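You operate a simulated robot arm through the tools that you are given. There is no shell and no other tool. Be economical: measure what you need, move in short steps, check, and stop when the job is done.

You are at the controls of a simulated robot arm. One attempt, no reset.

Task
Put things in order on the top of the lacquered table. At the end: the yellow wax bar (marked "RUNNER WAX") stands on top of the brown felt duster; one of the cartridges from the top of the lacquered table is on the gold brass dish; the red clip from the top of the lacquered table stands on top of the brown cedar block; the green ribbon tin stands where the yellow wax bar stood; the brown polishing pad stands where the green ribbon tin stood; whatever was shut is shut again. Leave all else as you found it, and nothing knocked over.

The check looks at the end state, three seconds after you hand in, the way a careful person would. Anything else that was tipped, shoved, dropped, spilled or broken makes it a failure.

Robot
A 7-joint arm with a two-finger parallel gripper, fixed in place. Base frame: the origin is at the foot of the arm, x ahead of it, y to its left, z up; the work surface is at about z = 0.72. Lengths are in m, angles in rad, forces in N, time in s.
With the tool pointing down near the work surface it reaches from about 0.16 to 0.68 m from the base axis. Its first joint turns from -1.152 to 1.152 rad. Payload 2.4 kg.
The TCP is the grasp point between the finger pads, 0.03 m short of the fingertips. In the tool frame z runs along the fingers and y along their closing line. The gripper opens to 0.094 m. The fingers are 0.028 m wide and 0.01 m thick; the gripper's body (0.05 by 0.096 m) begins 0.055 m behind the TCP.
Orientation is that of the tool frame in the base frame, as a unit quaternion [x, y, z, w]. With the fingers straight down and closing along the base's y, the tool's x points along the base's -x, its y along +y and its z along -z.

Tools
- The arm moves only by the tool play_rows. Its argument "targets" is one flat list of numbers, 7 for each row, row after row: the shift along the base's x, y, z in mm, then the turn, a rotation vector about the base's x, y, z in rad, then the opening, from 0 (shut) to 1 (fully open). In form: [dx, dy, dz, wx, wy, wz, fingers, dx, dy, dz, wx, wy, wz, fingers, ...]. A call has 1 to 10 rows; each row is the pose to reach, as a shift and turn from the pose commanded when the call began. Each row takes 0.2 s and may step no farther than 0.05 m and 0.15 rad from the row before; otherwise, or with a gripper value out of range, the whole call is refused. A pose out of reach is approached as far as the arm can. The call stops where the force on the tool passes 40 N (or 10 N more than at its start, if that is more) or the arm is blocked; 0.2 s more then pass. Each finger travels about 0.153 m/s and halts on what it meets, pressing with about 37 N; the grip force reading is that of the motor and also rises with nothing between the fingers. The clock runs only during rows and for 0.2 s after the last one: add rows that repeat a pose to give the fingers time. The reply holds the time, the measured pose of the TCP, the force on the tool along the base axes, the opening and the grip force, in the units named above and with some noise.
- Cameras (640 x 400 px; columns grow to the right, rows downward): "scene" is fixed at [0.0332, 0.4614, 1.4478]; the picture's right is [-0.77, -0.64, 0.00], its down [-0.40, 0.49, -0.77] and it looks along [0.49, -0.60, -0.64] (base axes); focal length 308 px, centre (320, 200). "wrist" rides on the gripper at [0.076, 0.014, -0.103] in the tool frame; the picture's right is [-0.18, 0.98, 0.00], its down [-0.75, -0.14, -0.64] and it looks along [-0.63, -0.12, 0.77] (tool axes); focal length 243 px, centre (320, 200). There is no depth. A picture from a camera that has moved, and an enlarged one, comes with that camera's place and axes in the base frame and with its lens. The place of the scene camera against the robot may be out by one fixed shift of up to 0.025 m in any direction.
- camera(camera): a new picture of that camera. The clock stands still meanwhile.
- close_up(camera, box): a new picture of the part [left, top, right, bottom] of that camera's present view, enlarged. The clock stands still meanwhile.
- sign_off(): hands the job in; it is judged then, once.

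Go step by step. Nothing tells you positions but the pictures and the camera data: compare them with the known pose of the tool, close in by small moves and look again before you grip or let go. The budget is 120 turns and 76 pictures, counting those below and the enlarged ones. Unless the task says otherwise, let go and move clear before handing in, and close with one line.

The tools are called after "Request:" by a JSON object that holds its "method" and its "body". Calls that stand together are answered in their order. play_rows: Moves the arm, as the interface text tells. Its arguments: {"type":"object","properties":{"targets":{"type":"array","items":{"type":"number"}}},"required":["targets"]} The other tools are called the same way: camera (camera) takes a picture; close_up (camera, box) takes an enlarged picture of a part of a camera's view; sign_off () hands the job in.

At the start:

```text
time_s: 0.0
eef_pos: [0.351, -0.0258, 1.0887]
ee_rot: [0.0, 1.0, -0.001, 0.0]
force: [0.2, 0.6, 0.1]
width: 0.094
grip_force: 0.0
```

scene: 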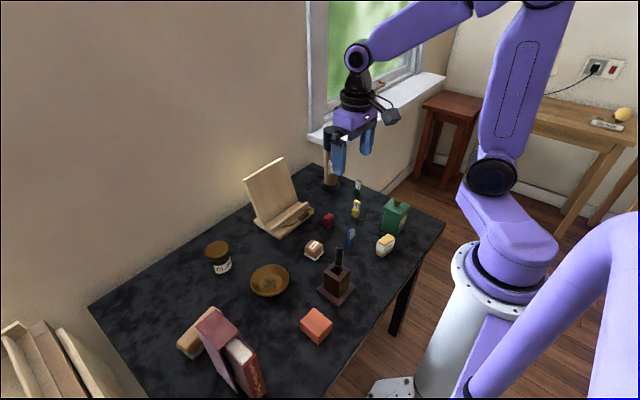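
wrist: 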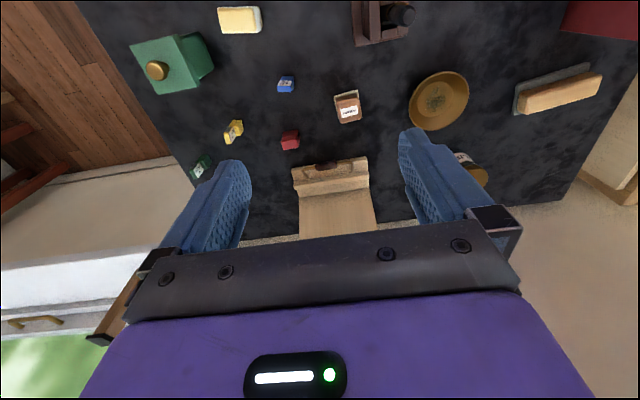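

I see a black table with many small objects; I'll enlarge the scene to identify each one before moving.

Request:
{"method": "close_up", "body": {"camera": "scene", "box": [230, 140, 430, 265]}}

Request:
{"method": "close_up", "body": {"camera": "scene", "box": [160, 225, 370, 400]}}

Request:
{"method": "close_up", "body": {"camera": "wrist", "box": [120, 0, 440, 200]}}

Request:
{"method": "close_up", "body": {"camera": "wrist", "box": [320, 0, 640, 200]}}

```text
3.20 times, centred on (330, 202) of scene
camera zoom: at [0.0332, 0.4614, 1.4478], right [-0.77, -0.64, 0.0], down [-0.4, 0.49, -0.77], along [0.49, -0.6, -0.64], focal length 984 px, centre (288, 192)
```

zoom: 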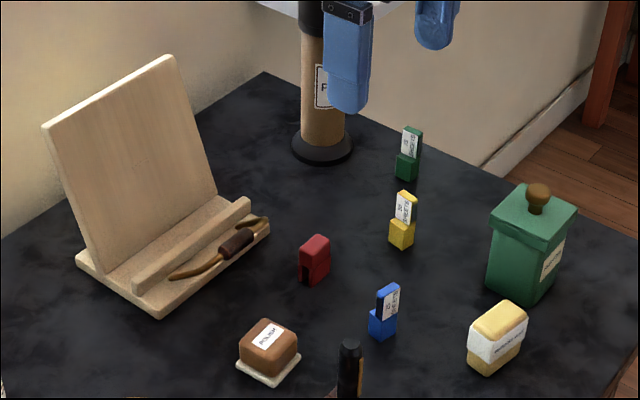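

```text
2.29 times, centred on (265, 312) of scene
camera zoom: at [0.0332, 0.4614, 1.4478], right [-0.77, -0.64, 0.0], down [-0.4, 0.49, -0.77], along [0.49, -0.6, -0.64], focal length 703 px, centre (446, -57)
```

zoom: 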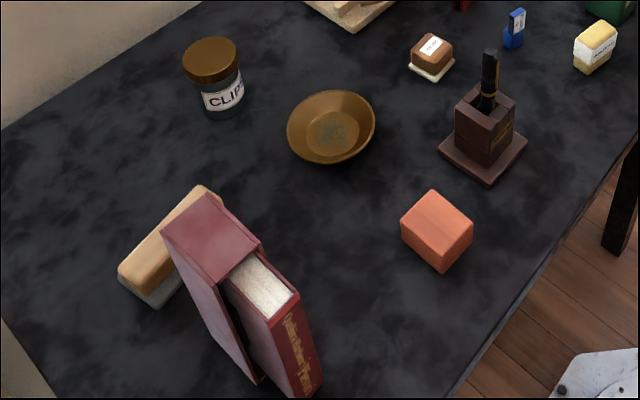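

```text
2.00 times, centred on (280, 100) of wrist
camera zoom: at [0.277, -0.0125, 1.1907], right [0.18, 0.98, 0.0], down [0.75, -0.14, 0.64], along [0.63, -0.12, -0.77], focal length 485 px, centre (400, 400)
```

zoom: 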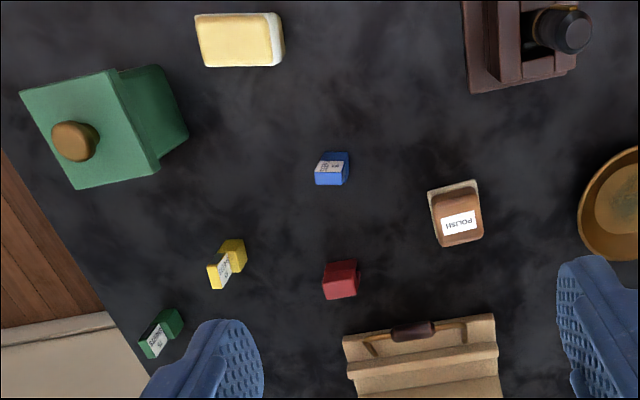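

```text
2.00 times, centred on (480, 100) of wrist
camera zoom: at [0.277, -0.0125, 1.1907], right [0.18, 0.98, 0.0], down [0.75, -0.14, 0.64], along [0.63, -0.12, -0.77], focal length 485 px, centre (0, 400)
```

zoom: 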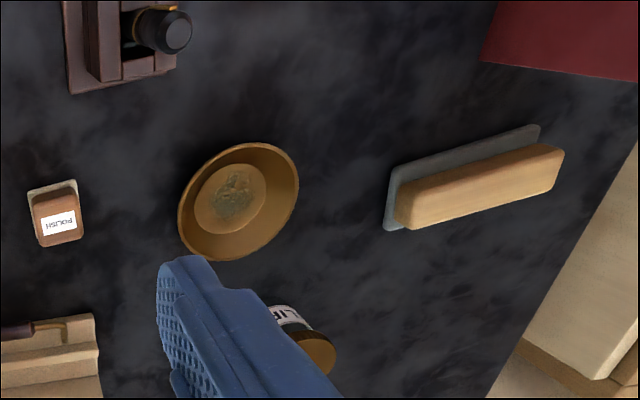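

The wax bar is near (0.28, -0.13), the tin near (0.31, -0.24), the duster near (0.47, 0.36) and the cedar block near (0.28, 0.20). I'll go above the wax bar and look at it from the wrist.

Request:
{"method": "play_rows", "body": {"targets": [-14, -22, -32, 0, 0, 0, 1, -28, -43, -64, 0, 0, 0, 1, -42, -65, -96, 0, 0, 0, 1, -56, -87, -128, 0, 0, 0, 1, -69, -108, -160, 0, 0, 0, 1]}}

Request:
{"method": "camera", "body": {"camera": "wrist"}}

```text
time_s: 1.2
eef_pos: [0.2838, -0.1353, 0.9274]
ee_rot: [-0.001, 1.0, 0.0, 0.0]
force: [0.4, 0.0, 0.4]
width: 0.0938
grip_force: 0.0
```

```text
69 pictures are left
camera wrist: at [0.2079, -0.1213, 1.0311], right [0.18, 0.98, 0.0], down [0.75, -0.14, 0.64], along [0.63, -0.12, -0.77], focal length 243 px, centre (320, 200)
```

wrist: 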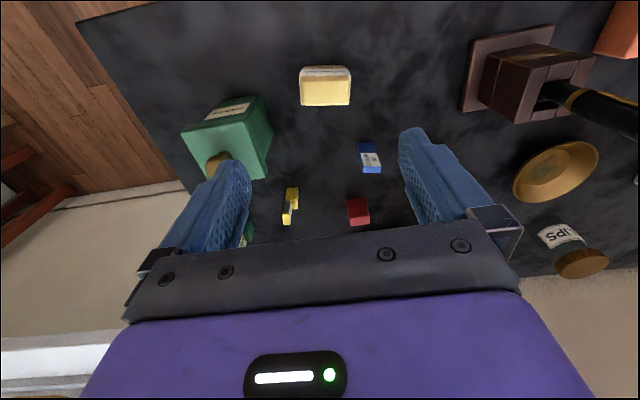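

Request:
{"method": "close_up", "body": {"camera": "wrist", "box": [160, 40, 400, 190]}}

Request:
{"method": "close_up", "body": {"camera": "scene", "box": [340, 180, 430, 270]}}

```text
2.67 times, centred on (280, 115) of wrist
camera zoom: at [0.2079, -0.1213, 1.0311], right [0.18, 0.98, 0.0], down [0.75, -0.14, 0.64], along [0.63, -0.12, -0.77], focal length 647 px, centre (427, 427)
```

zoom: 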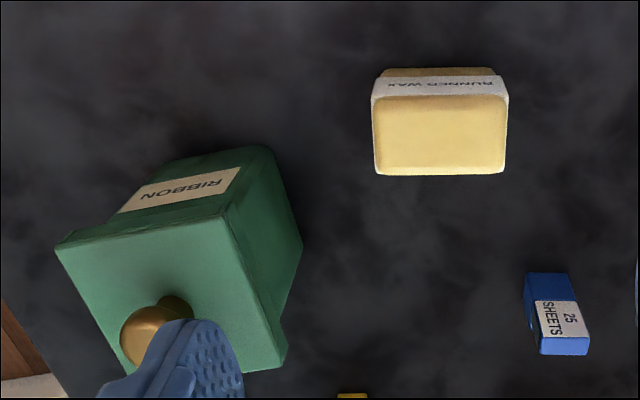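

```text
4.44 times, centred on (385, 225) of scene
camera zoom: at [0.0332, 0.4614, 1.4478], right [-0.77, -0.64, 0.0], down [-0.4, 0.49, -0.77], along [0.49, -0.6, -0.64], focal length 1367 px, centre (31, 89)
```

zoom: 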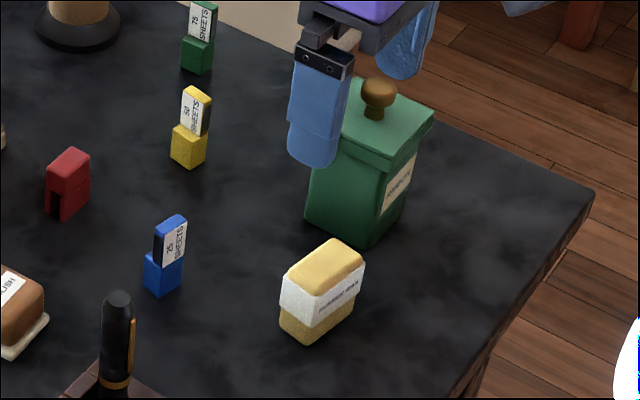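

The wax bar stands at about (0.282, -0.131), turned about -10°, and is about 0.052 long, 0.029 wide and 0.046 high. I'll align the gripper with it, go lower and check.

Request:
{"method": "play_rows", "body": {"targets": [0, 3, -20, 0, 0, -0.1, 0.8, 0, 3, -50, 0, 0, -0.18, 0.8, 0, 3, -85, 0, 0, -0.18, 0.8]}}

Request:
{"method": "camera", "body": {"camera": "wrist"}}

```text
time_s: 2.0
eef_pos: [0.283, -0.133, 0.8434]
ee_rot: [0.09, 0.996, 0.0, 0.0]
force: [-0.6, 0.0, -1.2]
width: 0.0752
grip_force: 0.1
```

```text
66 pictures are left
camera wrist: at [0.2116, -0.105, 0.9454], right [0.36, 0.93, 0.0], down [0.72, -0.27, 0.64], along [0.6, -0.23, -0.77], focal length 243 px, centre (320, 200)
```

wrist: 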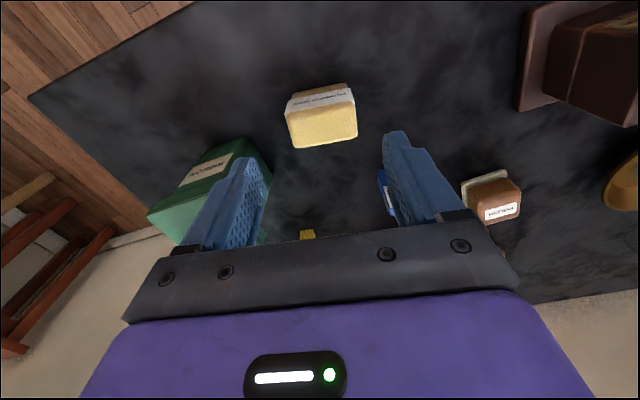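

The wax bar's top centre computes to about (0.284, -0.132), right under the tool and aligned with it. I'll go down and grip.

Request:
{"method": "play_rows", "body": {"targets": [0, 1, -40, 0, 0, 0, 0.8, 1, 1, -70, 0, 0, 0, 0.8, 1, 1, -86, 0, 0, 0, 0.8, 1, 1, -86, 0, 0, 0, 0.8]}}

Request:
{"method": "play_rows", "body": {"targets": [0, 0, 0, 0, 0, 0, 0.3, 0, 0, 0, 0, 0, 0, 0.3, 0, 0, 0, 0, 0, 0, 0.3, 0, 0, 30, 0, 0, 0, 0.3, 0, 0, 70, 0, 0, 0, 0.3]}}

Request:
{"method": "camera", "body": {"camera": "wrist"}}

```text
time_s: 3.0
eef_pos: [0.2832, -0.1316, 0.7566]
ee_rot: [0.089, 0.996, 0.0, 0.001]
force: [-1.1, 0.5, 0.0]
width: 0.0753
grip_force: 0.2
```

```text
time_s: 4.2
eef_pos: [0.2848, -0.1307, 0.8298]
ee_rot: [0.089, 0.996, 0.0, 0.0]
force: [-0.3, -0.8, -0.9]
width: 0.0285
grip_force: 0.5
```

```text
65 pictures are left
camera wrist: at [0.2135, -0.1025, 0.9325], right [0.36, 0.93, 0.0], down [0.72, -0.27, 0.64], along [0.6, -0.23, -0.77], focal length 243 px, centre (320, 200)
```

wrist: 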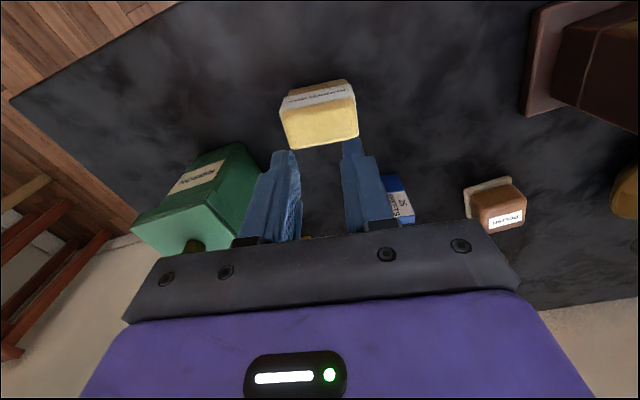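

The fingers closed to their commanded 0.0285 without gripping anything, so I need to see whether the wax bar moved.

Request:
{"method": "close_up", "body": {"camera": "scene", "box": [340, 180, 430, 270]}}

Request:
{"method": "close_up", "body": {"camera": "wrist", "box": [240, 60, 400, 160]}}

```text
4.44 times, centred on (385, 225) of scene
camera zoom: at [0.0332, 0.4614, 1.4477], right [-0.77, -0.64, 0.0], down [-0.4, 0.49, -0.77], along [0.49, -0.6, -0.64], focal length 1367 px, centre (31, 89)
```

zoom: 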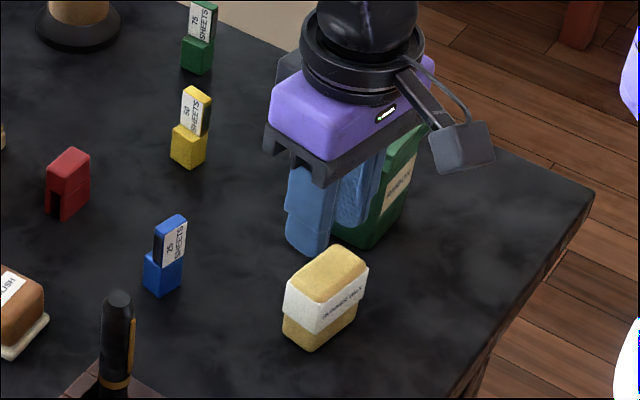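

```text
4.00 times, centred on (320, 110) of wrist
camera zoom: at [0.2135, -0.1025, 0.9325], right [0.36, 0.93, 0.0], down [0.72, -0.27, 0.64], along [0.6, -0.23, -0.77], focal length 970 px, centre (320, 560)
```

zoom: 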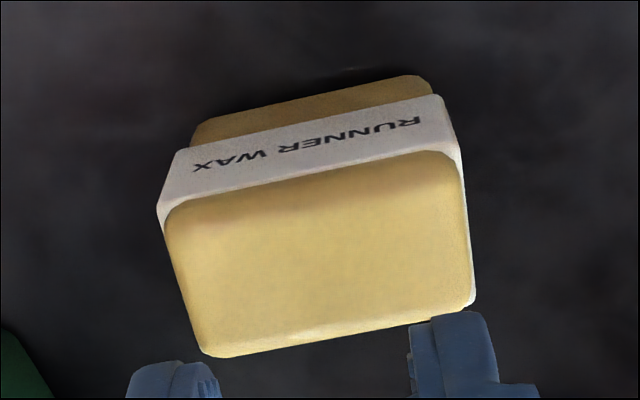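

The wax bar moved only a few mm and still stands, at about (0.280, -0.128). I'll retry recentred with a full close command, and read the width before lifting.

Request:
{"method": "play_rows", "body": {"targets": [-5, 3, 0, 0, 0, 0, 0.8, -5, 3, 0, 0, 0, 0, 0.8, -5, 3, -40, 0, 0, 0, 0.8, -5, 3, -73, 0, 0, 0, 0.8, -5, 3, -73, 0, 0, 0, 0.8]}}

Request:
{"method": "play_rows", "body": {"targets": [0, 0, 0, 0, 0, 0, 0.5, 0, 0, 0, 0, 0, 0, 0.5, 0, 0, 0, 0, 0, 0, 0.5]}}

Request:
{"method": "camera", "body": {"camera": "wrist"}}

```text
time_s: 5.4
eef_pos: [0.2811, -0.1272, 0.7542]
ee_rot: [0.089, 0.996, 0.001, 0.001]
force: [-0.4, 0.5, 0.1]
width: 0.075
grip_force: 0.1
```

```text
time_s: 6.2
eef_pos: [0.2801, -0.1273, 0.7549]
ee_rot: [0.09, 0.996, 0.0, 0.0]
force: [1.4, -0.2, -0.2]
width: 0.0531
grip_force: 37.1
```

```text
62 pictures are left
camera wrist: at [0.209, -0.0993, 0.8571], right [0.36, 0.93, 0.0], down [0.72, -0.27, 0.64], along [0.6, -0.23, -0.77], focal length 243 px, centre (320, 200)
```

wrist: 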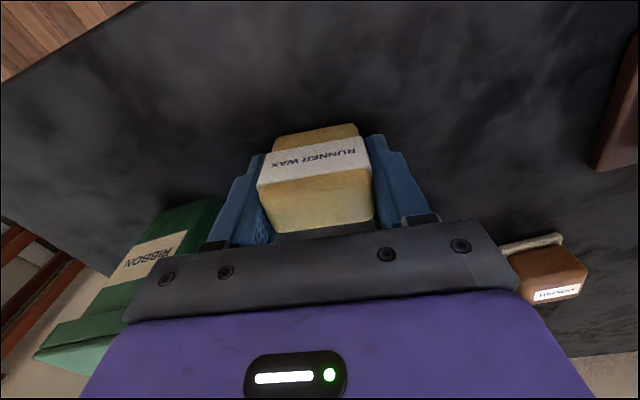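

Now it is held at 0.053 m with 37 N. I'll lift gently and check the grip.

Request:
{"method": "play_rows", "body": {"targets": [0, 0, 5, 0, 0, 0, 0.4, 0, 0, 15, 0, 0, 0, 0.4, 0, 0, 25, 0, 0, 0, 0.4]}}

Request:
{"method": "camera", "body": {"camera": "wrist"}}

```text
time_s: 7.0
eef_pos: [0.2791, -0.1268, 0.7794]
ee_rot: [0.089, 0.996, 0.0, 0.0]
force: [0.6, 0.0, -1.1]
width: 0.0534
grip_force: 36.9
```

```text
61 pictures are left
camera wrist: at [0.2086, -0.0992, 0.8816], right [0.36, 0.93, 0.0], down [0.72, -0.27, 0.64], along [0.6, -0.23, -0.77], focal length 243 px, centre (320, 200)
```

wrist: 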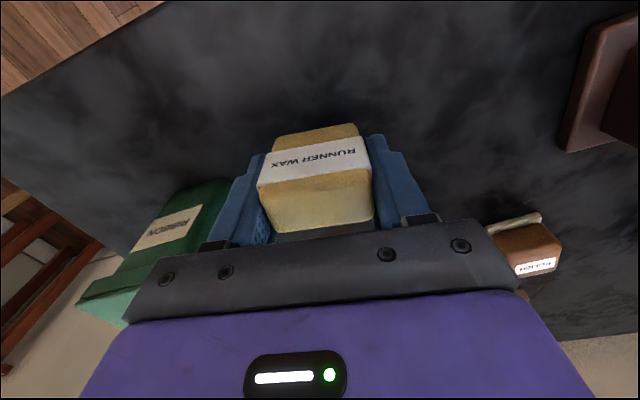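

The wax bar is held firmly. I'll lift it high, then carry it toward the duster and look there.

Request:
{"method": "play_rows", "body": {"targets": [0, 0, 45, 0, 0, 0, 0.4, 0, 0, 90, 0, 0, 0, 0.4, 0, 0, 135, 0, 0, 0, 0.4, 0, 0, 180, 0, 0, 0, 0.4, 0, 0, 225, 0, 0, 0, 0.4]}}

Request:
{"method": "play_rows", "body": {"targets": [12, 45, 0, 0, 0, 0.05, 0.4, 24, 90, 0, 0, 0, 0.1, 0.4, 36, 135, 0, 0, 0, 0.15, 0.4, 48, 180, 0, 0, 0, 0.2, 0.4, 60, 225, 0, 0, 0, 0.25, 0.4, 72, 270, 0, 0, 0, 0.3, 0.4, 84, 315, 0, 0, 0, 0.31, 0.4, 100, 360, 0, 0, 0, 0.31, 0.4, 120, 400, 0, 0, 0, 0.31, 0.4]}}

Request:
{"method": "camera", "body": {"camera": "wrist"}}

Request:
{"method": "camera", "body": {"camera": "scene"}}

```text
time_s: 8.2
eef_pos: [0.2801, -0.1274, 1.0039]
ee_rot: [0.089, 0.996, 0.0, 0.0]
force: [-0.2, 0.4, -1.4]
width: 0.0531
grip_force: 37.1
```

```text
time_s: 10.2
eef_pos: [0.4015, 0.2725, 1.0054]
ee_rot: [-0.066, 0.998, 0.0, 0.0]
force: [-0.6, -0.4, -1.4]
width: 0.0535
grip_force: 36.8
```

```text
60 pictures are left
camera wrist: at [0.3249, 0.278, 1.1068], right [0.06, 1.0, 0.0], down [0.77, -0.04, 0.64], along [0.64, -0.04, -0.77], focal length 243 px, centre (320, 200)
```

wrist: 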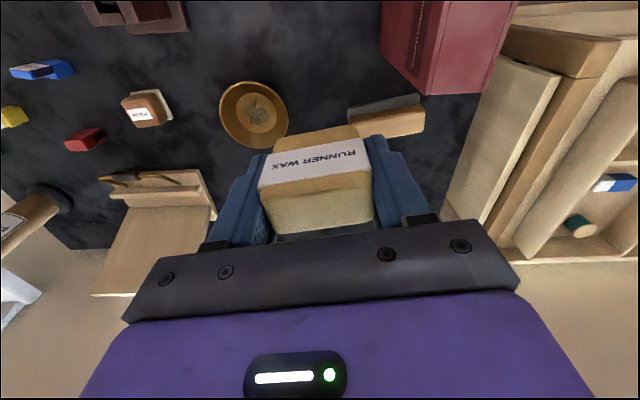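

```text
59 pictures are left
```

scene: 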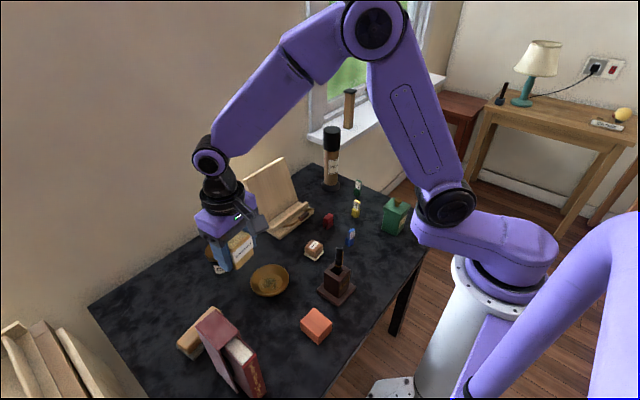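

I'll look more closely at the duster, the book and the clearance around them.

Request:
{"method": "close_up", "body": {"camera": "wrist", "box": [320, 0, 540, 138]}}

Request:
{"method": "close_up", "body": {"camera": "scene", "box": [160, 290, 290, 400]}}

```text
2.90 times, centred on (430, 69) of wrist
camera zoom: at [0.3249, 0.278, 1.1068], right [0.06, 1.0, 0.0], down [0.77, -0.04, 0.64], along [0.64, -0.04, -0.77], focal length 703 px, centre (1, 580)
```

zoom: 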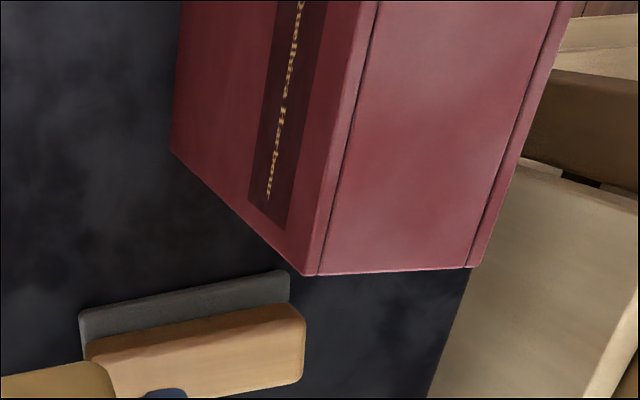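

```text
3.64 times, centred on (225, 345) of scene
camera zoom: at [0.0332, 0.4614, 1.4477], right [-0.77, -0.64, 0.0], down [-0.4, 0.49, -0.77], along [0.49, -0.6, -0.64], focal length 1119 px, centre (666, -327)
```

zoom: 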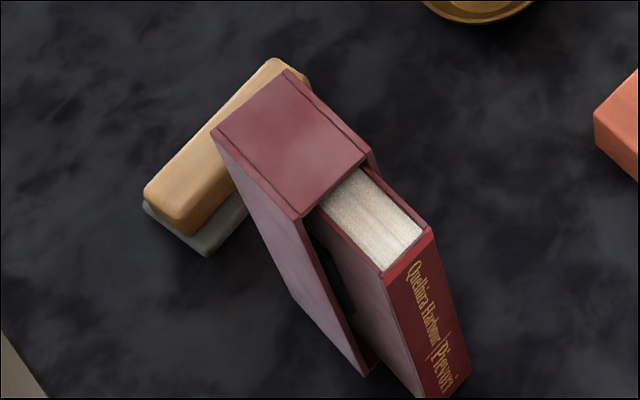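

The book's slipcase top is about z 0.911, with its corner at (0.387, 0.355), and the duster's handle centre is about (0.474, 0.361). I'll turn the gripper so the camera bracket clears the book, move over the duster while still high, then look.

Request:
{"method": "play_rows", "body": {"targets": [10, 8, 0, 0, 0, 0.13, 0.4, 20, 17, 0, 0, 0, 0.26, 0.4, 40, 35, 0, 0, 0, 0.39, 0.4, 57, 60, 0, 0, 0, 0.5, 0.4, 73, 88, 0, 0, 0, 0.6, 0.4, 73, 88, -40, 0, 0, 0.6, 0.4, 73, 88, -80, 0, 0, 0.6, 0.4]}}

Request:
{"method": "camera", "body": {"camera": "wrist"}}

Request:
{"method": "close_up", "body": {"camera": "scene", "box": [130, 200, 310, 400]}}

```text
time_s: 11.8
eef_pos: [0.4741, 0.3603, 0.9243]
ee_rot: [-0.357, 0.934, 0.0, 0.0]
force: [-0.1, -0.3, -1.1]
width: 0.0531
grip_force: 36.9
```

```text
56 pictures are left
camera wrist: at [0.4096, 0.3195, 1.0267], right [-0.52, 0.85, 0.0], down [0.66, 0.4, 0.64], along [0.55, 0.33, -0.77], focal length 243 px, centre (320, 200)
```

wrist: 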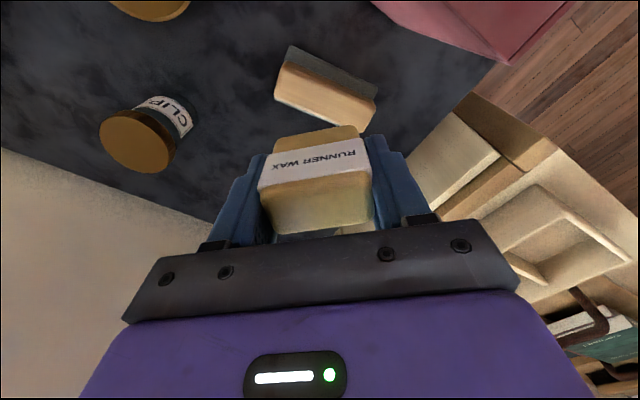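

```text
2.00 times, centred on (220, 300) of scene
camera zoom: at [0.0332, 0.4614, 1.4477], right [-0.77, -0.64, 0.0], down [-0.4, 0.49, -0.77], along [0.49, -0.6, -0.64], focal length 615 px, centre (520, 0)
```

zoom: 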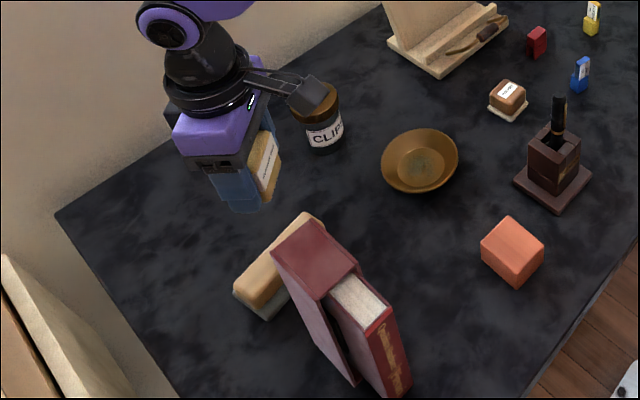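

The duster's handle centre is confirmed near (0.475, 0.365) and the camera clears the book. I'll lower the wax bar toward the handle.

Request:
{"method": "play_rows", "body": {"targets": [0, 3, -40, 0, 0, 0, 0.4, 0, 3, -80, 0, 0, 0, 0.4, 0, 3, -102, 0, 0, 0, 0.4]}}

Request:
{"method": "camera", "body": {"camera": "wrist"}}

Request:
{"method": "close_up", "body": {"camera": "scene", "box": [160, 260, 290, 360]}}

```text
time_s: 12.6
eef_pos: [0.4743, 0.362, 0.823]
ee_rot: [-0.357, 0.934, 0.001, 0.0]
force: [-0.1, -0.2, -2.0]
width: 0.0535
grip_force: 36.8
```

```text
54 pictures are left
camera wrist: at [0.4086, 0.3219, 0.9249], right [-0.52, 0.85, 0.0], down [0.66, 0.4, 0.64], along [0.55, 0.33, -0.77], focal length 243 px, centre (320, 200)
```

wrist: 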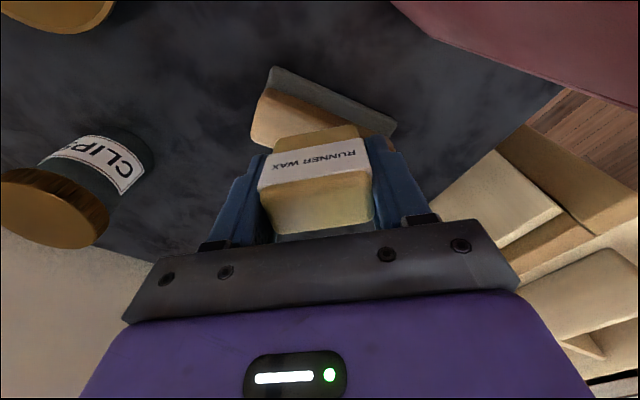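

```text
4.00 times, centred on (225, 310) of scene
camera zoom: at [0.0332, 0.4614, 1.4477], right [-0.77, -0.64, 0.0], down [-0.4, 0.49, -0.77], along [0.49, -0.6, -0.64], focal length 1231 px, centre (700, -240)
```

zoom: 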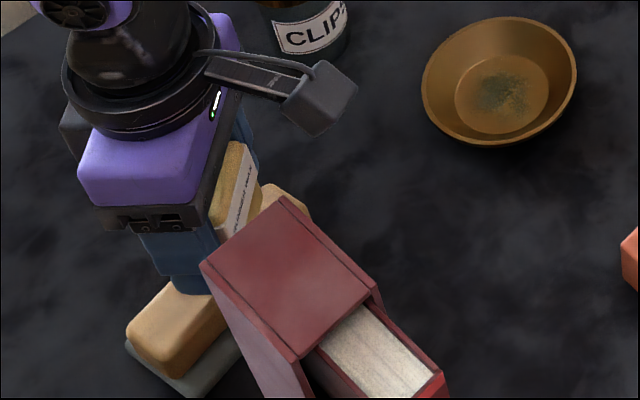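

Everything clears. I'll go down in small steps and watch the force.

Request:
{"method": "play_rows", "body": {"targets": [0, 0, -4, 0, 0, 0, 0.4, 0, 0, -8, 0, 0, 0, 0.4, 0, 0, -12, 0, 0, 0, 0.4]}}

Request:
{"method": "play_rows", "body": {"targets": [0, 0, -2, 0, 0, 0, 0.4, 0, 0, -4, 0, 0, 0, 0.4]}}

Request:
{"method": "play_rows", "body": {"targets": [0, 0, -2, 0, 0, 0, 0.4, 0, 0, -4, 0, 0, 0, 0.4]}}

```text
time_s: 13.4
eef_pos: [0.4726, 0.3629, 0.8101]
ee_rot: [-0.357, 0.934, 0.0, 0.0]
force: [-1.4, 0.2, -0.4]
width: 0.0532
grip_force: 37.7
```

```text
time_s: 14.0
eef_pos: [0.4725, 0.3637, 0.8076]
ee_rot: [-0.357, 0.934, 0.0, 0.0]
force: [0.0, -0.2, -0.7]
width: 0.0534
grip_force: 37.2
```

```text
time_s: 14.6
eef_pos: [0.4726, 0.3622, 0.8038]
ee_rot: [-0.357, 0.934, 0.001, -0.001]
force: [0.3, 0.3, -0.2]
width: 0.0535
grip_force: 37.5
```

Request:
{"method": "play_rows", "body": {"targets": [0, 0, -2, 0, 0, 0, 0.4, 0, 0, -4, 0, 0, 0, 0.4]}}

Request:
{"method": "camera", "body": {"camera": "wrist"}}

Request:
{"method": "close_up", "body": {"camera": "scene", "box": [160, 270, 260, 360]}}

```text
time_s: 15.2
eef_pos: [0.4714, 0.363, 0.7991]
ee_rot: [-0.357, 0.934, 0.0, 0.0]
force: [-0.1, -0.5, -1.1]
width: 0.0534
grip_force: 36.5
```

```text
52 pictures are left
camera wrist: at [0.4062, 0.3224, 0.9009], right [-0.52, 0.85, 0.0], down [0.66, 0.4, 0.64], along [0.55, 0.33, -0.77], focal length 243 px, centre (320, 200)
```

wrist: 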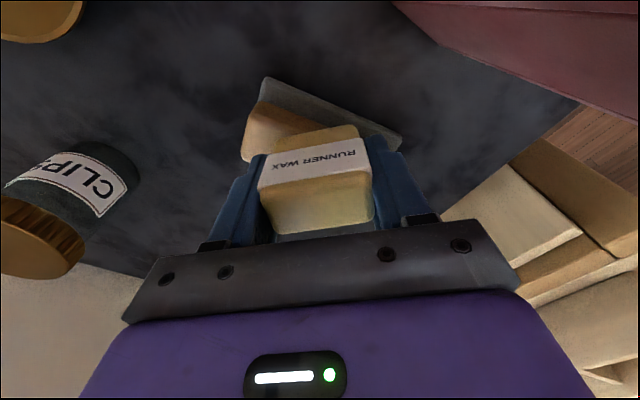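

```text
4.44 times, centred on (210, 315) of scene
camera zoom: at [0.0332, 0.4614, 1.4477], right [-0.77, -0.64, 0.0], down [-0.4, 0.49, -0.77], along [0.49, -0.6, -0.64], focal length 1367 px, centre (809, -311)
```

zoom: 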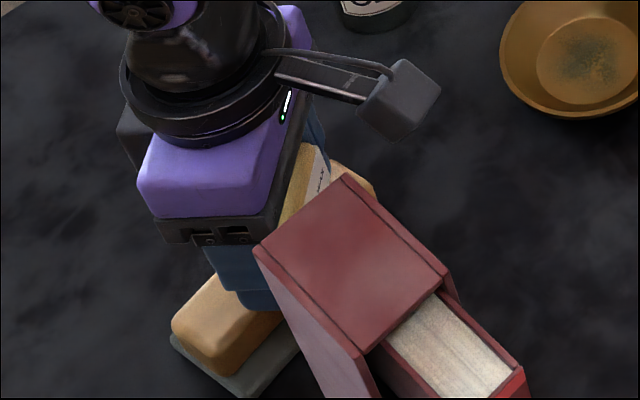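

No contact yet. I'll nudge 3 mm in x and keep going down.

Request:
{"method": "play_rows", "body": {"targets": [3, 1, 0, 0, 0, 0, 0.4, 3, 1, -2, 0, 0, 0, 0.4, 3, 1, -4, 0, 0, 0, 0.4]}}

Request:
{"method": "play_rows", "body": {"targets": [0, 0, -2, 0, 0, 0, 0.4, 0, 0, -4, 0, 0, 0, 0.4]}}

Request:
{"method": "play_rows", "body": {"targets": [0, 0, -1.5, 0, 0, 0, 0.4, 0, 0, -3, 0, 0, 0, 0.4]}}

```text
time_s: 16.0
eef_pos: [0.4758, 0.3647, 0.7954]
ee_rot: [-0.357, 0.934, 0.0, 0.001]
force: [-8.2, -5.5, 27.8]
width: 0.0532
grip_force: 37.3
```

```text
time_s: 16.6
eef_pos: [0.4756, 0.366, 0.7931]
ee_rot: [-0.358, 0.934, 0.001, 0.004]
force: [-4.6, 1.6, 32.4]
width: 0.0533
grip_force: 36.8
```

```text
time_s: 17.1
eef_pos: [0.4763, 0.3661, 0.7926]
ee_rot: [-0.358, 0.934, 0.0, 0.002]
force: [-2.3, -2.2, 9.0]
width: 0.0533
grip_force: 37.3
stopped in row 2: the force on the tool passed its limit (the readings are from after the stop); the commanded pose is now the measured one
```

Contact: the wax bar rests on the handle at a TCP height of about 0.793. I'll ease up 0.5 mm, open, and rise straight up.

Request:
{"method": "play_rows", "body": {"targets": [0, 0, 0, 0, 0, 0, 0.55, 0, 0, 0, 0, 0, 0, 0.62, 0, 0, 0, 0, 0, 0, 0.72, 0, 0, 0, 0, 0, 0, 0.72]}}

Request:
{"method": "play_rows", "body": {"targets": [0, 0, 20, 0, 0, 0, 0.72, 0, 0, 50, 0, 0, 0, 0.72, 0, 0, 95, 0, 0, 0, 0.72, 0, 0, 140, 0, 0, 0, 0.72, 0, 0, 185, 0, 0, 0, 0.72, 0, 0, 200, 0, 0, 0, 0.72]}}

Request:
{"method": "camera", "body": {"camera": "wrist"}}

```text
time_s: 18.1
eef_pos: [0.4784, 0.3658, 0.7911]
ee_rot: [-0.358, 0.934, 0.002, 0.004]
force: [-2.2, 6.6, 10.8]
width: 0.0657
grip_force: 0.0
```

```text
time_s: 19.5
eef_pos: [0.477, 0.3643, 0.9913]
ee_rot: [-0.357, 0.934, 0.001, 0.002]
force: [-0.4, 0.1, 0.4]
width: 0.0676
grip_force: 0.1
```

```text
50 pictures are left
camera wrist: at [0.4113, 0.3234, 1.093], right [-0.52, 0.85, 0.0], down [0.65, 0.4, 0.65], along [0.55, 0.34, -0.76], focal length 243 px, centre (320, 200)
```

wrist: 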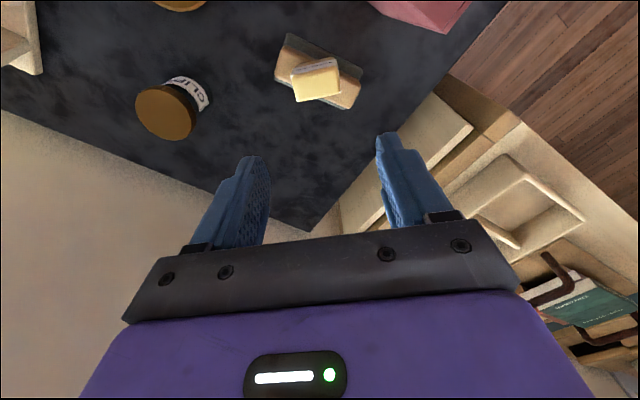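

The wax bar stands on the duster. Next I'll go back toward the tin and look from above.

Request:
{"method": "play_rows", "body": {"targets": [-12, -46, 0, 0, 0, -0.08, 0.9, -24, -92, 0, 0, 0, -0.16, 0.9, -36, -138, 0, 0, 0, -0.24, 1, -50, -184, 0, 0, 0, -0.32, 1, -66, -230, 0, 0, 0, -0.4, 1, -84, -276, 0, 0, 0, -0.48, 1, -105, -320, 0, 0, 0, -0.56, 1, -126, -364, 0, 0, 0, -0.64, 1, -147, -408, 0, 0, 0, -0.7, 1, -168, -452, 0, 0, 0, -0.73, 1]}}

Request:
{"method": "play_rows", "body": {"targets": [-10, -45, 0, 0, 0, 0, 1, -20, -90, 0, 0, 0, 0, 1, -30, -130, 0, 0, 0, 0, 1]}}

Request:
{"method": "camera", "body": {"camera": "wrist"}}

Request:
{"method": "close_up", "body": {"camera": "wrist", "box": [200, 20, 400, 150]}}

```text
time_s: 21.7
eef_pos: [0.3098, -0.0866, 0.9926]
ee_rot: [0.0, 1.0, -0.001, 0.002]
force: [0.4, 0.2, 0.0]
width: 0.0939
grip_force: 0.2
```

```text
time_s: 22.5
eef_pos: [0.2761, -0.2151, 0.9921]
ee_rot: [-0.002, 1.0, 0.0, 0.004]
force: [0.4, 0.4, -0.5]
width: 0.0941
grip_force: 0.1
```

```text
49 pictures are left
camera wrist: at [0.2014, -0.2014, 1.0932], right [0.18, 0.98, 0.0], down [0.75, -0.14, 0.65], along [0.64, -0.12, -0.76], focal length 243 px, centre (320, 200)
```

wrist: 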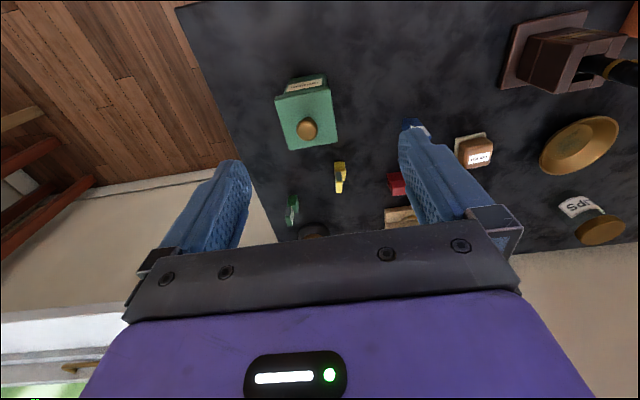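

```text
3.08 times, centred on (300, 85) of wrist
camera zoom: at [0.2014, -0.2014, 1.0932], right [0.18, 0.98, 0.0], down [0.75, -0.14, 0.65], along [0.64, -0.12, -0.76], focal length 746 px, centre (382, 554)
```

zoom: 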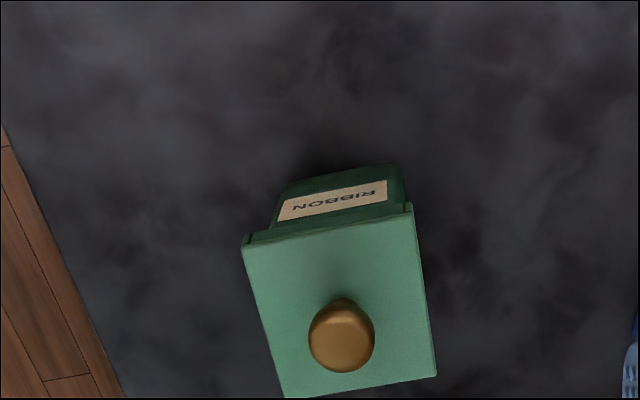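

The tin sits at about (0.3135, -0.2366), square to the base axes, with a lid about 0.062 wide at z ≈ 0.815 and a knob up to about 0.847. I'll position above it and check before gripping; the lid overhangs the body, so I'll test the lift carefully.

Request:
{"method": "play_rows", "body": {"targets": [20, -11, -45, 0, 0, 0, 1, 37, -21, -85, 0, 0, 0, 1, 37, -21, -120, 0, 0, 0, 1]}}

Request:
{"method": "camera", "body": {"camera": "wrist"}}

Request:
{"method": "close_up", "body": {"camera": "scene", "box": [340, 160, 440, 260]}}

```text
refused: row 1 steps farther than a row can; nothing moved
```

```text
47 pictures are left
camera wrist: at [0.2014, -0.2014, 1.0932], right [0.18, 0.98, 0.0], down [0.75, -0.14, 0.65], along [0.64, -0.12, -0.76], focal length 243 px, centre (320, 200)
```

wrist: 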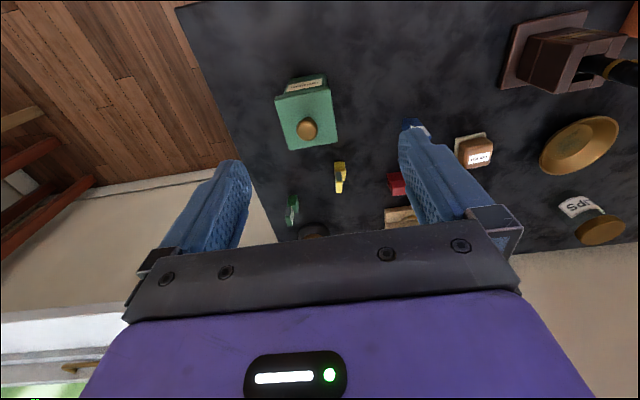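

```text
4.00 times, centred on (390, 210) of scene
camera zoom: at [0.0332, 0.4614, 1.4478], right [-0.77, -0.64, 0.0], down [-0.4, 0.49, -0.77], along [0.49, -0.6, -0.64], focal length 1231 px, centre (40, 160)
```

zoom: 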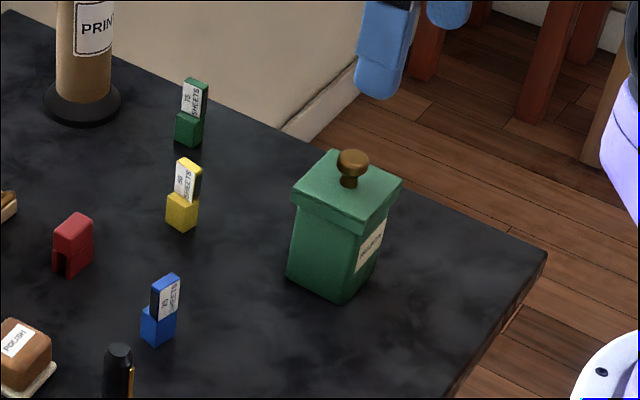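

The step was too long, so I'll split it. Same target above the tin.

Request:
{"method": "play_rows", "body": {"targets": [15, -8, -40, 0, 0, 0, 1, 30, -17, -80, 0, 0, 0, 1, 37, -21, -120, 0, 0, 0, 1]}}

Request:
{"method": "camera", "body": {"camera": "wrist"}}

```text
time_s: 23.3
eef_pos: [0.3159, -0.239, 0.8703]
ee_rot: [-0.001, 1.0, -0.001, 0.003]
force: [-0.3, -0.9, 0.3]
width: 0.0939
grip_force: 0.0
```

```text
45 pictures are left
camera wrist: at [0.2402, -0.2242, 0.9727], right [0.18, 0.98, 0.0], down [0.75, -0.14, 0.65], along [0.64, -0.12, -0.76], focal length 243 px, centre (320, 200)
```

wrist: 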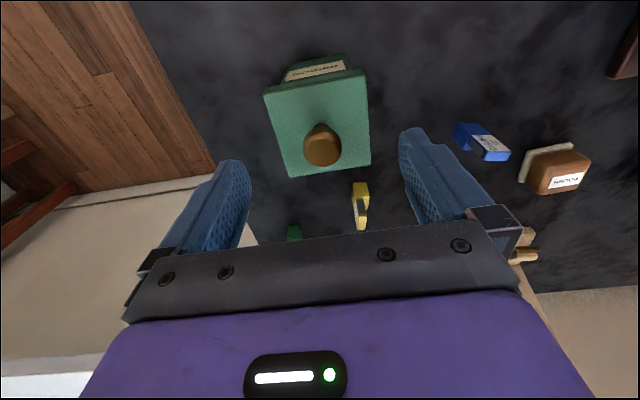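

The lid centre re-computes to (0.313, -0.237). I'll lower to TCP z ≈ 0.805, which leaves the palm clear of the knob, and close.

Request:
{"method": "play_rows", "body": {"targets": [-2, 2, -35, 0, 0, 0, 1, -2, 2, -55, 0, 0, 0, 1, -2, 2, -65, 0, 0, 0, 1, -2, 2, -65, 0, 0, 0, 1]}}

Request:
{"method": "play_rows", "body": {"targets": [0, 0, 0, 0, 0, 0, 0.75, 0, 0, 0, 0, 0, 0, 0.5, 0, 0, 0, 0, 0, 0, 0.5, 0, 0, 0, 0, 0, 0, 0.5]}}

Request:
{"method": "close_up", "body": {"camera": "scene", "box": [340, 160, 440, 260]}}

Request:
{"method": "camera", "body": {"camera": "wrist"}}

```text
time_s: 24.3
eef_pos: [0.3147, -0.2363, 0.8059]
ee_rot: [-0.001, 1.0, 0.0, 0.003]
force: [-0.2, 0.3, -0.4]
width: 0.0939
grip_force: 0.2
```

```text
time_s: 25.3
eef_pos: [0.3137, -0.2368, 0.8065]
ee_rot: [-0.001, 1.0, 0.001, 0.003]
force: [-0.3, -0.3, -1.2]
width: 0.0665
grip_force: 37.2
```

```text
4.00 times, centred on (390, 210) of scene
camera zoom: at [0.0332, 0.4614, 1.4478], right [-0.77, -0.64, 0.0], down [-0.4, 0.49, -0.77], along [0.49, -0.6, -0.64], focal length 1231 px, centre (40, 160)
```

zoom: 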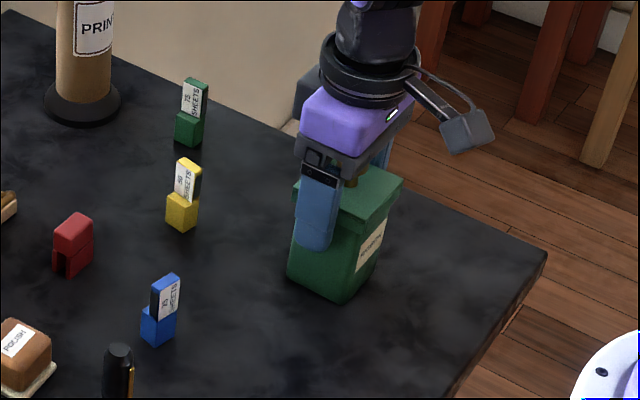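

```text
43 pictures are left
camera wrist: at [0.2386, -0.2223, 0.9084], right [0.18, 0.98, 0.0], down [0.75, -0.14, 0.65], along [0.64, -0.12, -0.76], focal length 243 px, centre (320, 200)
```

wrist: 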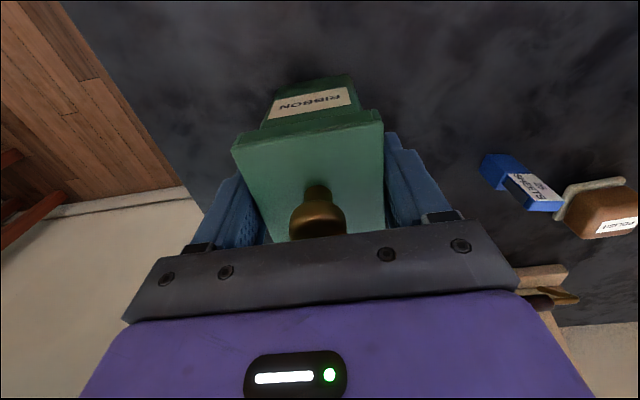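

The lid is gripped at 0.0665 m. I'll lift 8 mm and check whether the body comes along.

Request:
{"method": "play_rows", "body": {"targets": [0, 0, 4, 0, 0, 0, 0.5, 0, 0, 8, 0, 0, 0, 0.5, 0, 0, 8, 0, 0, 0, 0.5]}}

Request:
{"method": "close_up", "body": {"camera": "scene", "box": [370, 190, 430, 250]}}

Request:
{"method": "close_up", "body": {"camera": "wrist", "box": [200, 40, 440, 240]}}

```text
time_s: 26.1
eef_pos: [0.3151, -0.2358, 0.8135]
ee_rot: [-0.001, 1.0, 0.0, 0.003]
force: [-0.2, 0.0, -1.6]
width: 0.0665
grip_force: 37.1
```

```text
6.67 times, centred on (400, 220) of scene
camera zoom: at [0.0332, 0.4614, 1.4478], right [-0.77, -0.64, 0.0], down [-0.4, 0.49, -0.77], along [0.49, -0.6, -0.64], focal length 2051 px, centre (-213, 67)
```

zoom: 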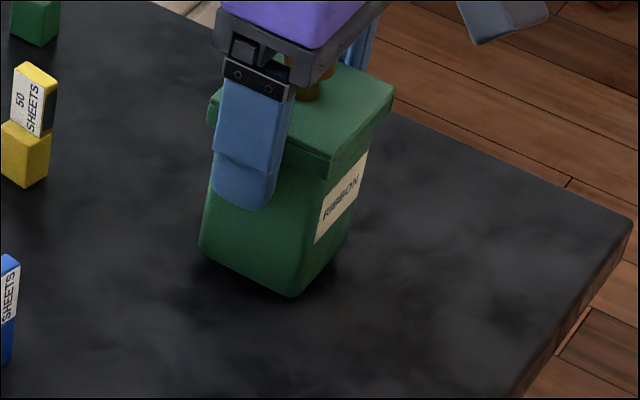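

```text
2.00 times, centred on (320, 140) of wrist
camera zoom: at [0.2385, -0.2216, 0.9162], right [0.18, 0.98, 0.0], down [0.75, -0.14, 0.65], along [0.64, -0.12, -0.76], focal length 485 px, centre (320, 320)
```

zoom: 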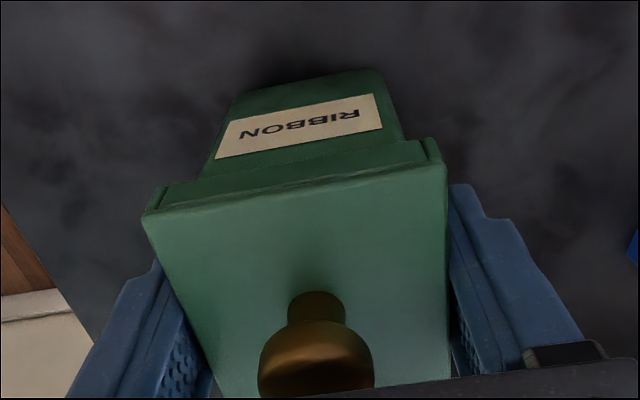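

The label moved up along with the lid, so the body seems to be lifting. I'll lift another 25 mm to be sure.

Request:
{"method": "play_rows", "body": {"targets": [0, 0, 8, 0, 0, 0, 0.5, 0, 0, 16, 0, 0, 0, 0.5, 0, 0, 25, 0, 0, 0, 0.5]}}

Request:
{"method": "close_up", "body": {"camera": "scene", "box": [340, 160, 440, 260]}}

```text
time_s: 26.9
eef_pos: [0.3131, -0.236, 0.8406]
ee_rot: [-0.001, 1.0, 0.0, 0.002]
force: [0.1, 0.3, -1.1]
width: 0.0667
grip_force: 37.1
```

```text
4.00 times, centred on (390, 210) of scene
camera zoom: at [0.0332, 0.4614, 1.4478], right [-0.77, -0.64, 0.0], down [-0.4, 0.49, -0.77], along [0.49, -0.6, -0.64], focal length 1231 px, centre (40, 160)
```

zoom: 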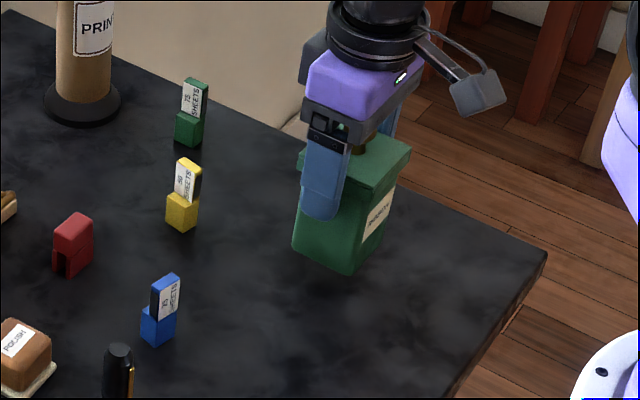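

The whole tin is lifted, lid still shut. I'll carry it to the wax bar's old place at (0.283, -0.131) and lower it.

Request:
{"method": "play_rows", "body": {"targets": [-8, 30, 0, 0, 0, 0, 0.5, -16, 60, 0, 0, 0, 0, 0.5, -24, 90, 0, 0, 0, 0, 0.5, -30, 105, 0, 0, 0, 0, 0.5, -30, 105, -15, 0, 0, 0, 0.5, -30, 105, -28, 0, 0, 0, 0.5, -30, 105, -32, 0, 0, 0, 0.5]}}

Request:
{"method": "play_rows", "body": {"targets": [0, 0, -1, 0, 0, 0, 0.5, 0, 0, -2, 0, 0, 0, 0.5]}}

```text
time_s: 28.5
eef_pos: [0.2819, -0.1296, 0.8063]
ee_rot: [-0.002, 1.0, 0.001, 0.003]
force: [0.4, 0.0, -1.7]
width: 0.0665
grip_force: 37.1
```

```text
time_s: 29.1
eef_pos: [0.283, -0.1302, 0.8069]
ee_rot: [0.0, 1.0, 0.0, 0.002]
force: [0.1, 0.8, 10.3]
width: 0.0664
grip_force: 37.5
stopped in row 2: the force on the tool passed its limit (the readings are from after the stop); the commanded pose is now the measured one
```

Contact with the table, so the tin stands in the wax bar's place. I'll let go and rise.

Request:
{"method": "play_rows", "body": {"targets": [0, 0, 0, 0, 0, 0, 0.76, 0, 0, 0, 0, 0, 0, 0.88, 0, 0, 0, 0, 0, 0, 0.95, 0, 0, 0, 0, 0, 0, 0.95]}}

Request:
{"method": "play_rows", "body": {"targets": [0, 0, 20, 0, 0, 0, 0.95, 0, 0, 60, 0, 0, 0, 0.95, 0, 0, 100, 0, 0, 0, 0.95, 0, 40, 120, 0, 0, 0, 0.95, 0, 80, 120, 0, 0, 0, 0.95, 10, 120, 115, 0, 0, 0, 0.95]}}

Request:
{"method": "camera", "body": {"camera": "wrist"}}

Request:
{"method": "close_up", "body": {"camera": "scene", "box": [280, 160, 440, 260]}}

```text
time_s: 30.1
eef_pos: [0.2855, -0.131, 0.8052]
ee_rot: [0.0, 1.0, 0.0, 0.002]
force: [0.7, -0.2, 0.0]
width: 0.0894
grip_force: 0.0
```

```text
time_s: 31.5
eef_pos: [0.2925, -0.0104, 0.9225]
ee_rot: [0.0, 1.0, 0.0, 0.003]
force: [0.7, 0.3, -0.5]
width: 0.0892
grip_force: 0.0
```

```text
39 pictures are left
camera wrist: at [0.2173, 0.0038, 1.0242], right [0.18, 0.98, 0.0], down [0.75, -0.14, 0.65], along [0.64, -0.12, -0.76], focal length 243 px, centre (320, 200)
```

wrist: 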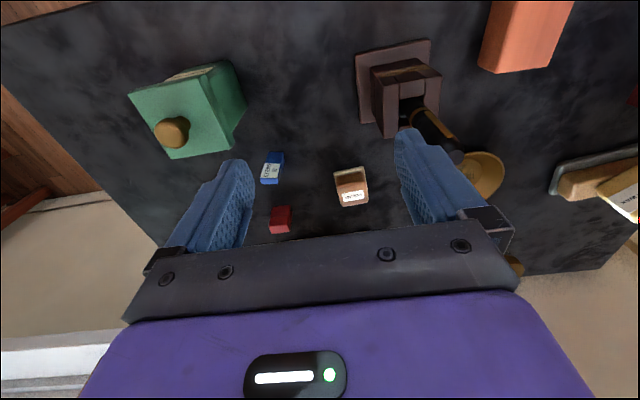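

```text
4.00 times, centred on (360, 210) of scene
camera zoom: at [0.0332, 0.4614, 1.4477], right [-0.77, -0.64, 0.0], down [-0.4, 0.49, -0.77], along [0.49, -0.6, -0.64], focal length 1231 px, centre (160, 160)
```

zoom: 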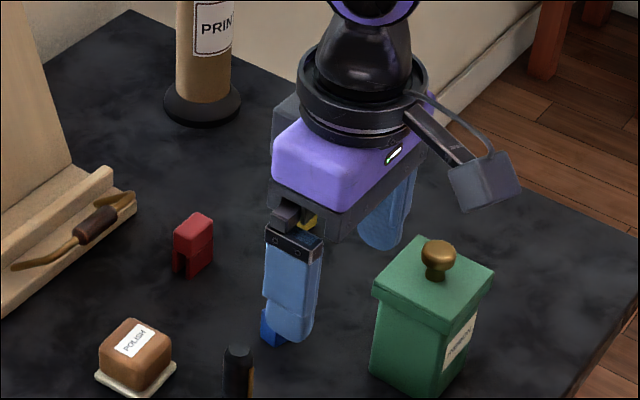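

The tin stands in the wax bar's old place. The polishing pad is near (0.442, 0.010), so I'll move above it and look.

Request:
{"method": "play_rows", "body": {"targets": [45, 6, 0, 0, 0, 0, 0.8, 90, 12, 0, 0, 0, 0, 0.8, 135, 17, 0, 0, 0, 0, 0.8, 150, 20, -30, 0, 0, 0, 0.8, 150, 20, -65, 0, 0, 0, 0.8]}}

Request:
{"method": "camera", "body": {"camera": "wrist"}}

Request:
{"method": "close_up", "body": {"camera": "wrist", "box": [240, 40, 400, 140]}}

```text
time_s: 32.7
eef_pos: [0.4449, 0.0104, 0.8566]
ee_rot: [-0.001, 1.0, 0.001, 0.003]
force: [-0.2, 0.2, 0.3]
width: 0.0752
grip_force: 0.2
```

```text
37 pictures are left
camera wrist: at [0.3686, 0.0241, 0.9584], right [0.18, 0.98, 0.0], down [0.75, -0.14, 0.65], along [0.64, -0.12, -0.76], focal length 243 px, centre (320, 200)
```

wrist: 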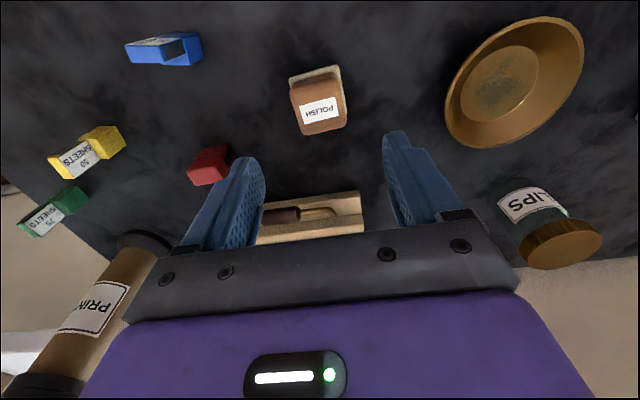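

```text
4.00 times, centred on (320, 90) of wrist
camera zoom: at [0.3686, 0.0241, 0.9584], right [0.18, 0.98, 0.0], down [0.75, -0.14, 0.65], along [0.64, -0.12, -0.76], focal length 970 px, centre (320, 640)
```

zoom: 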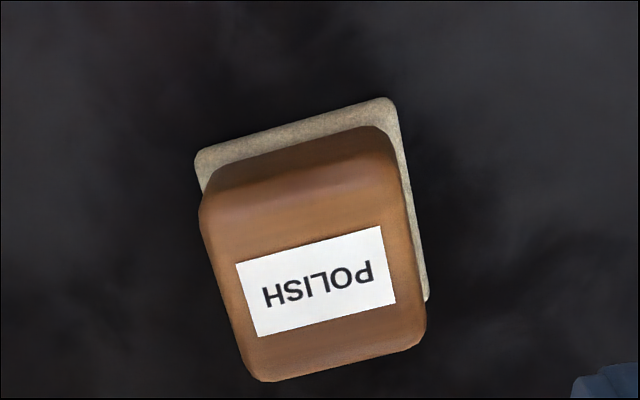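

The pad is centred near (0.440, 0.0105), about 0.044 square with its top at z ≈ 0.755. I'll go down and grip its brown body.

Request:
{"method": "play_rows", "body": {"targets": [-5, 0, -40, 0, 0, 0.05, 0.8, -5, 0, -75, 0, 0, 0.05, 0.8, -5, 0, -96, 0, 0, 0.05, 0.8, -5, 0, -96, 0, 0, 0.05, 0.8]}}

Request:
{"method": "play_rows", "body": {"targets": [0, 0, 0, 0, 0, 0, 0.5, 0, 0, 0, 0, 0, 0, 0.25, 0, 0, 0, 0, 0, 0, 0.25, 0, 0, 0, 0, 0, 0, 0.25]}}

Request:
{"method": "play_rows", "body": {"targets": [0, 0, 5, 0, 0, 0, 0.25, 0, 0, 15, 0, 0, 0, 0.25, 0, 0, 30, 0, 0, 0, 0.25]}}

Request:
{"method": "camera", "body": {"camera": "wrist"}}

```text
time_s: 33.7
eef_pos: [0.4396, 0.0097, 0.76]
ee_rot: [-0.027, 1.0, -0.001, 0.003]
force: [-0.5, 0.5, 0.3]
width: 0.0752
grip_force: 0.1
```

```text
time_s: 34.7
eef_pos: [0.4401, 0.01, 0.7595]
ee_rot: [-0.026, 1.0, 0.0, 0.004]
force: [-0.3, 0.0, 2.0]
width: 0.0452
grip_force: 37.4
```

```text
time_s: 35.5
eef_pos: [0.4378, 0.0105, 0.7889]
ee_rot: [-0.026, 1.0, -0.001, 0.002]
force: [0.7, 0.5, -0.3]
width: 0.0452
grip_force: 36.9
```

```text
35 pictures are left
camera wrist: at [0.3621, 0.0205, 0.8922], right [0.13, 0.99, 0.0], down [0.76, -0.1, 0.65], along [0.64, -0.09, -0.76], focal length 243 px, centre (320, 200)
```

wrist: 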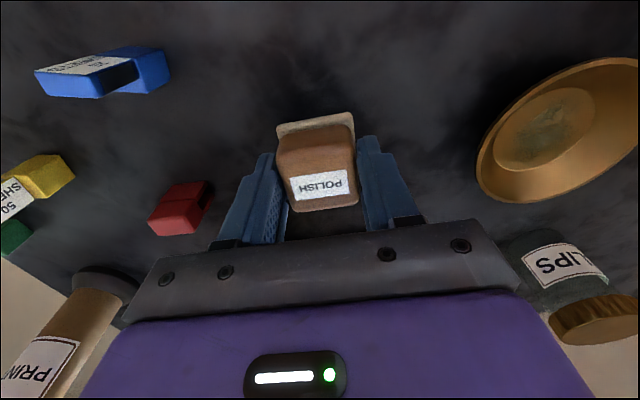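

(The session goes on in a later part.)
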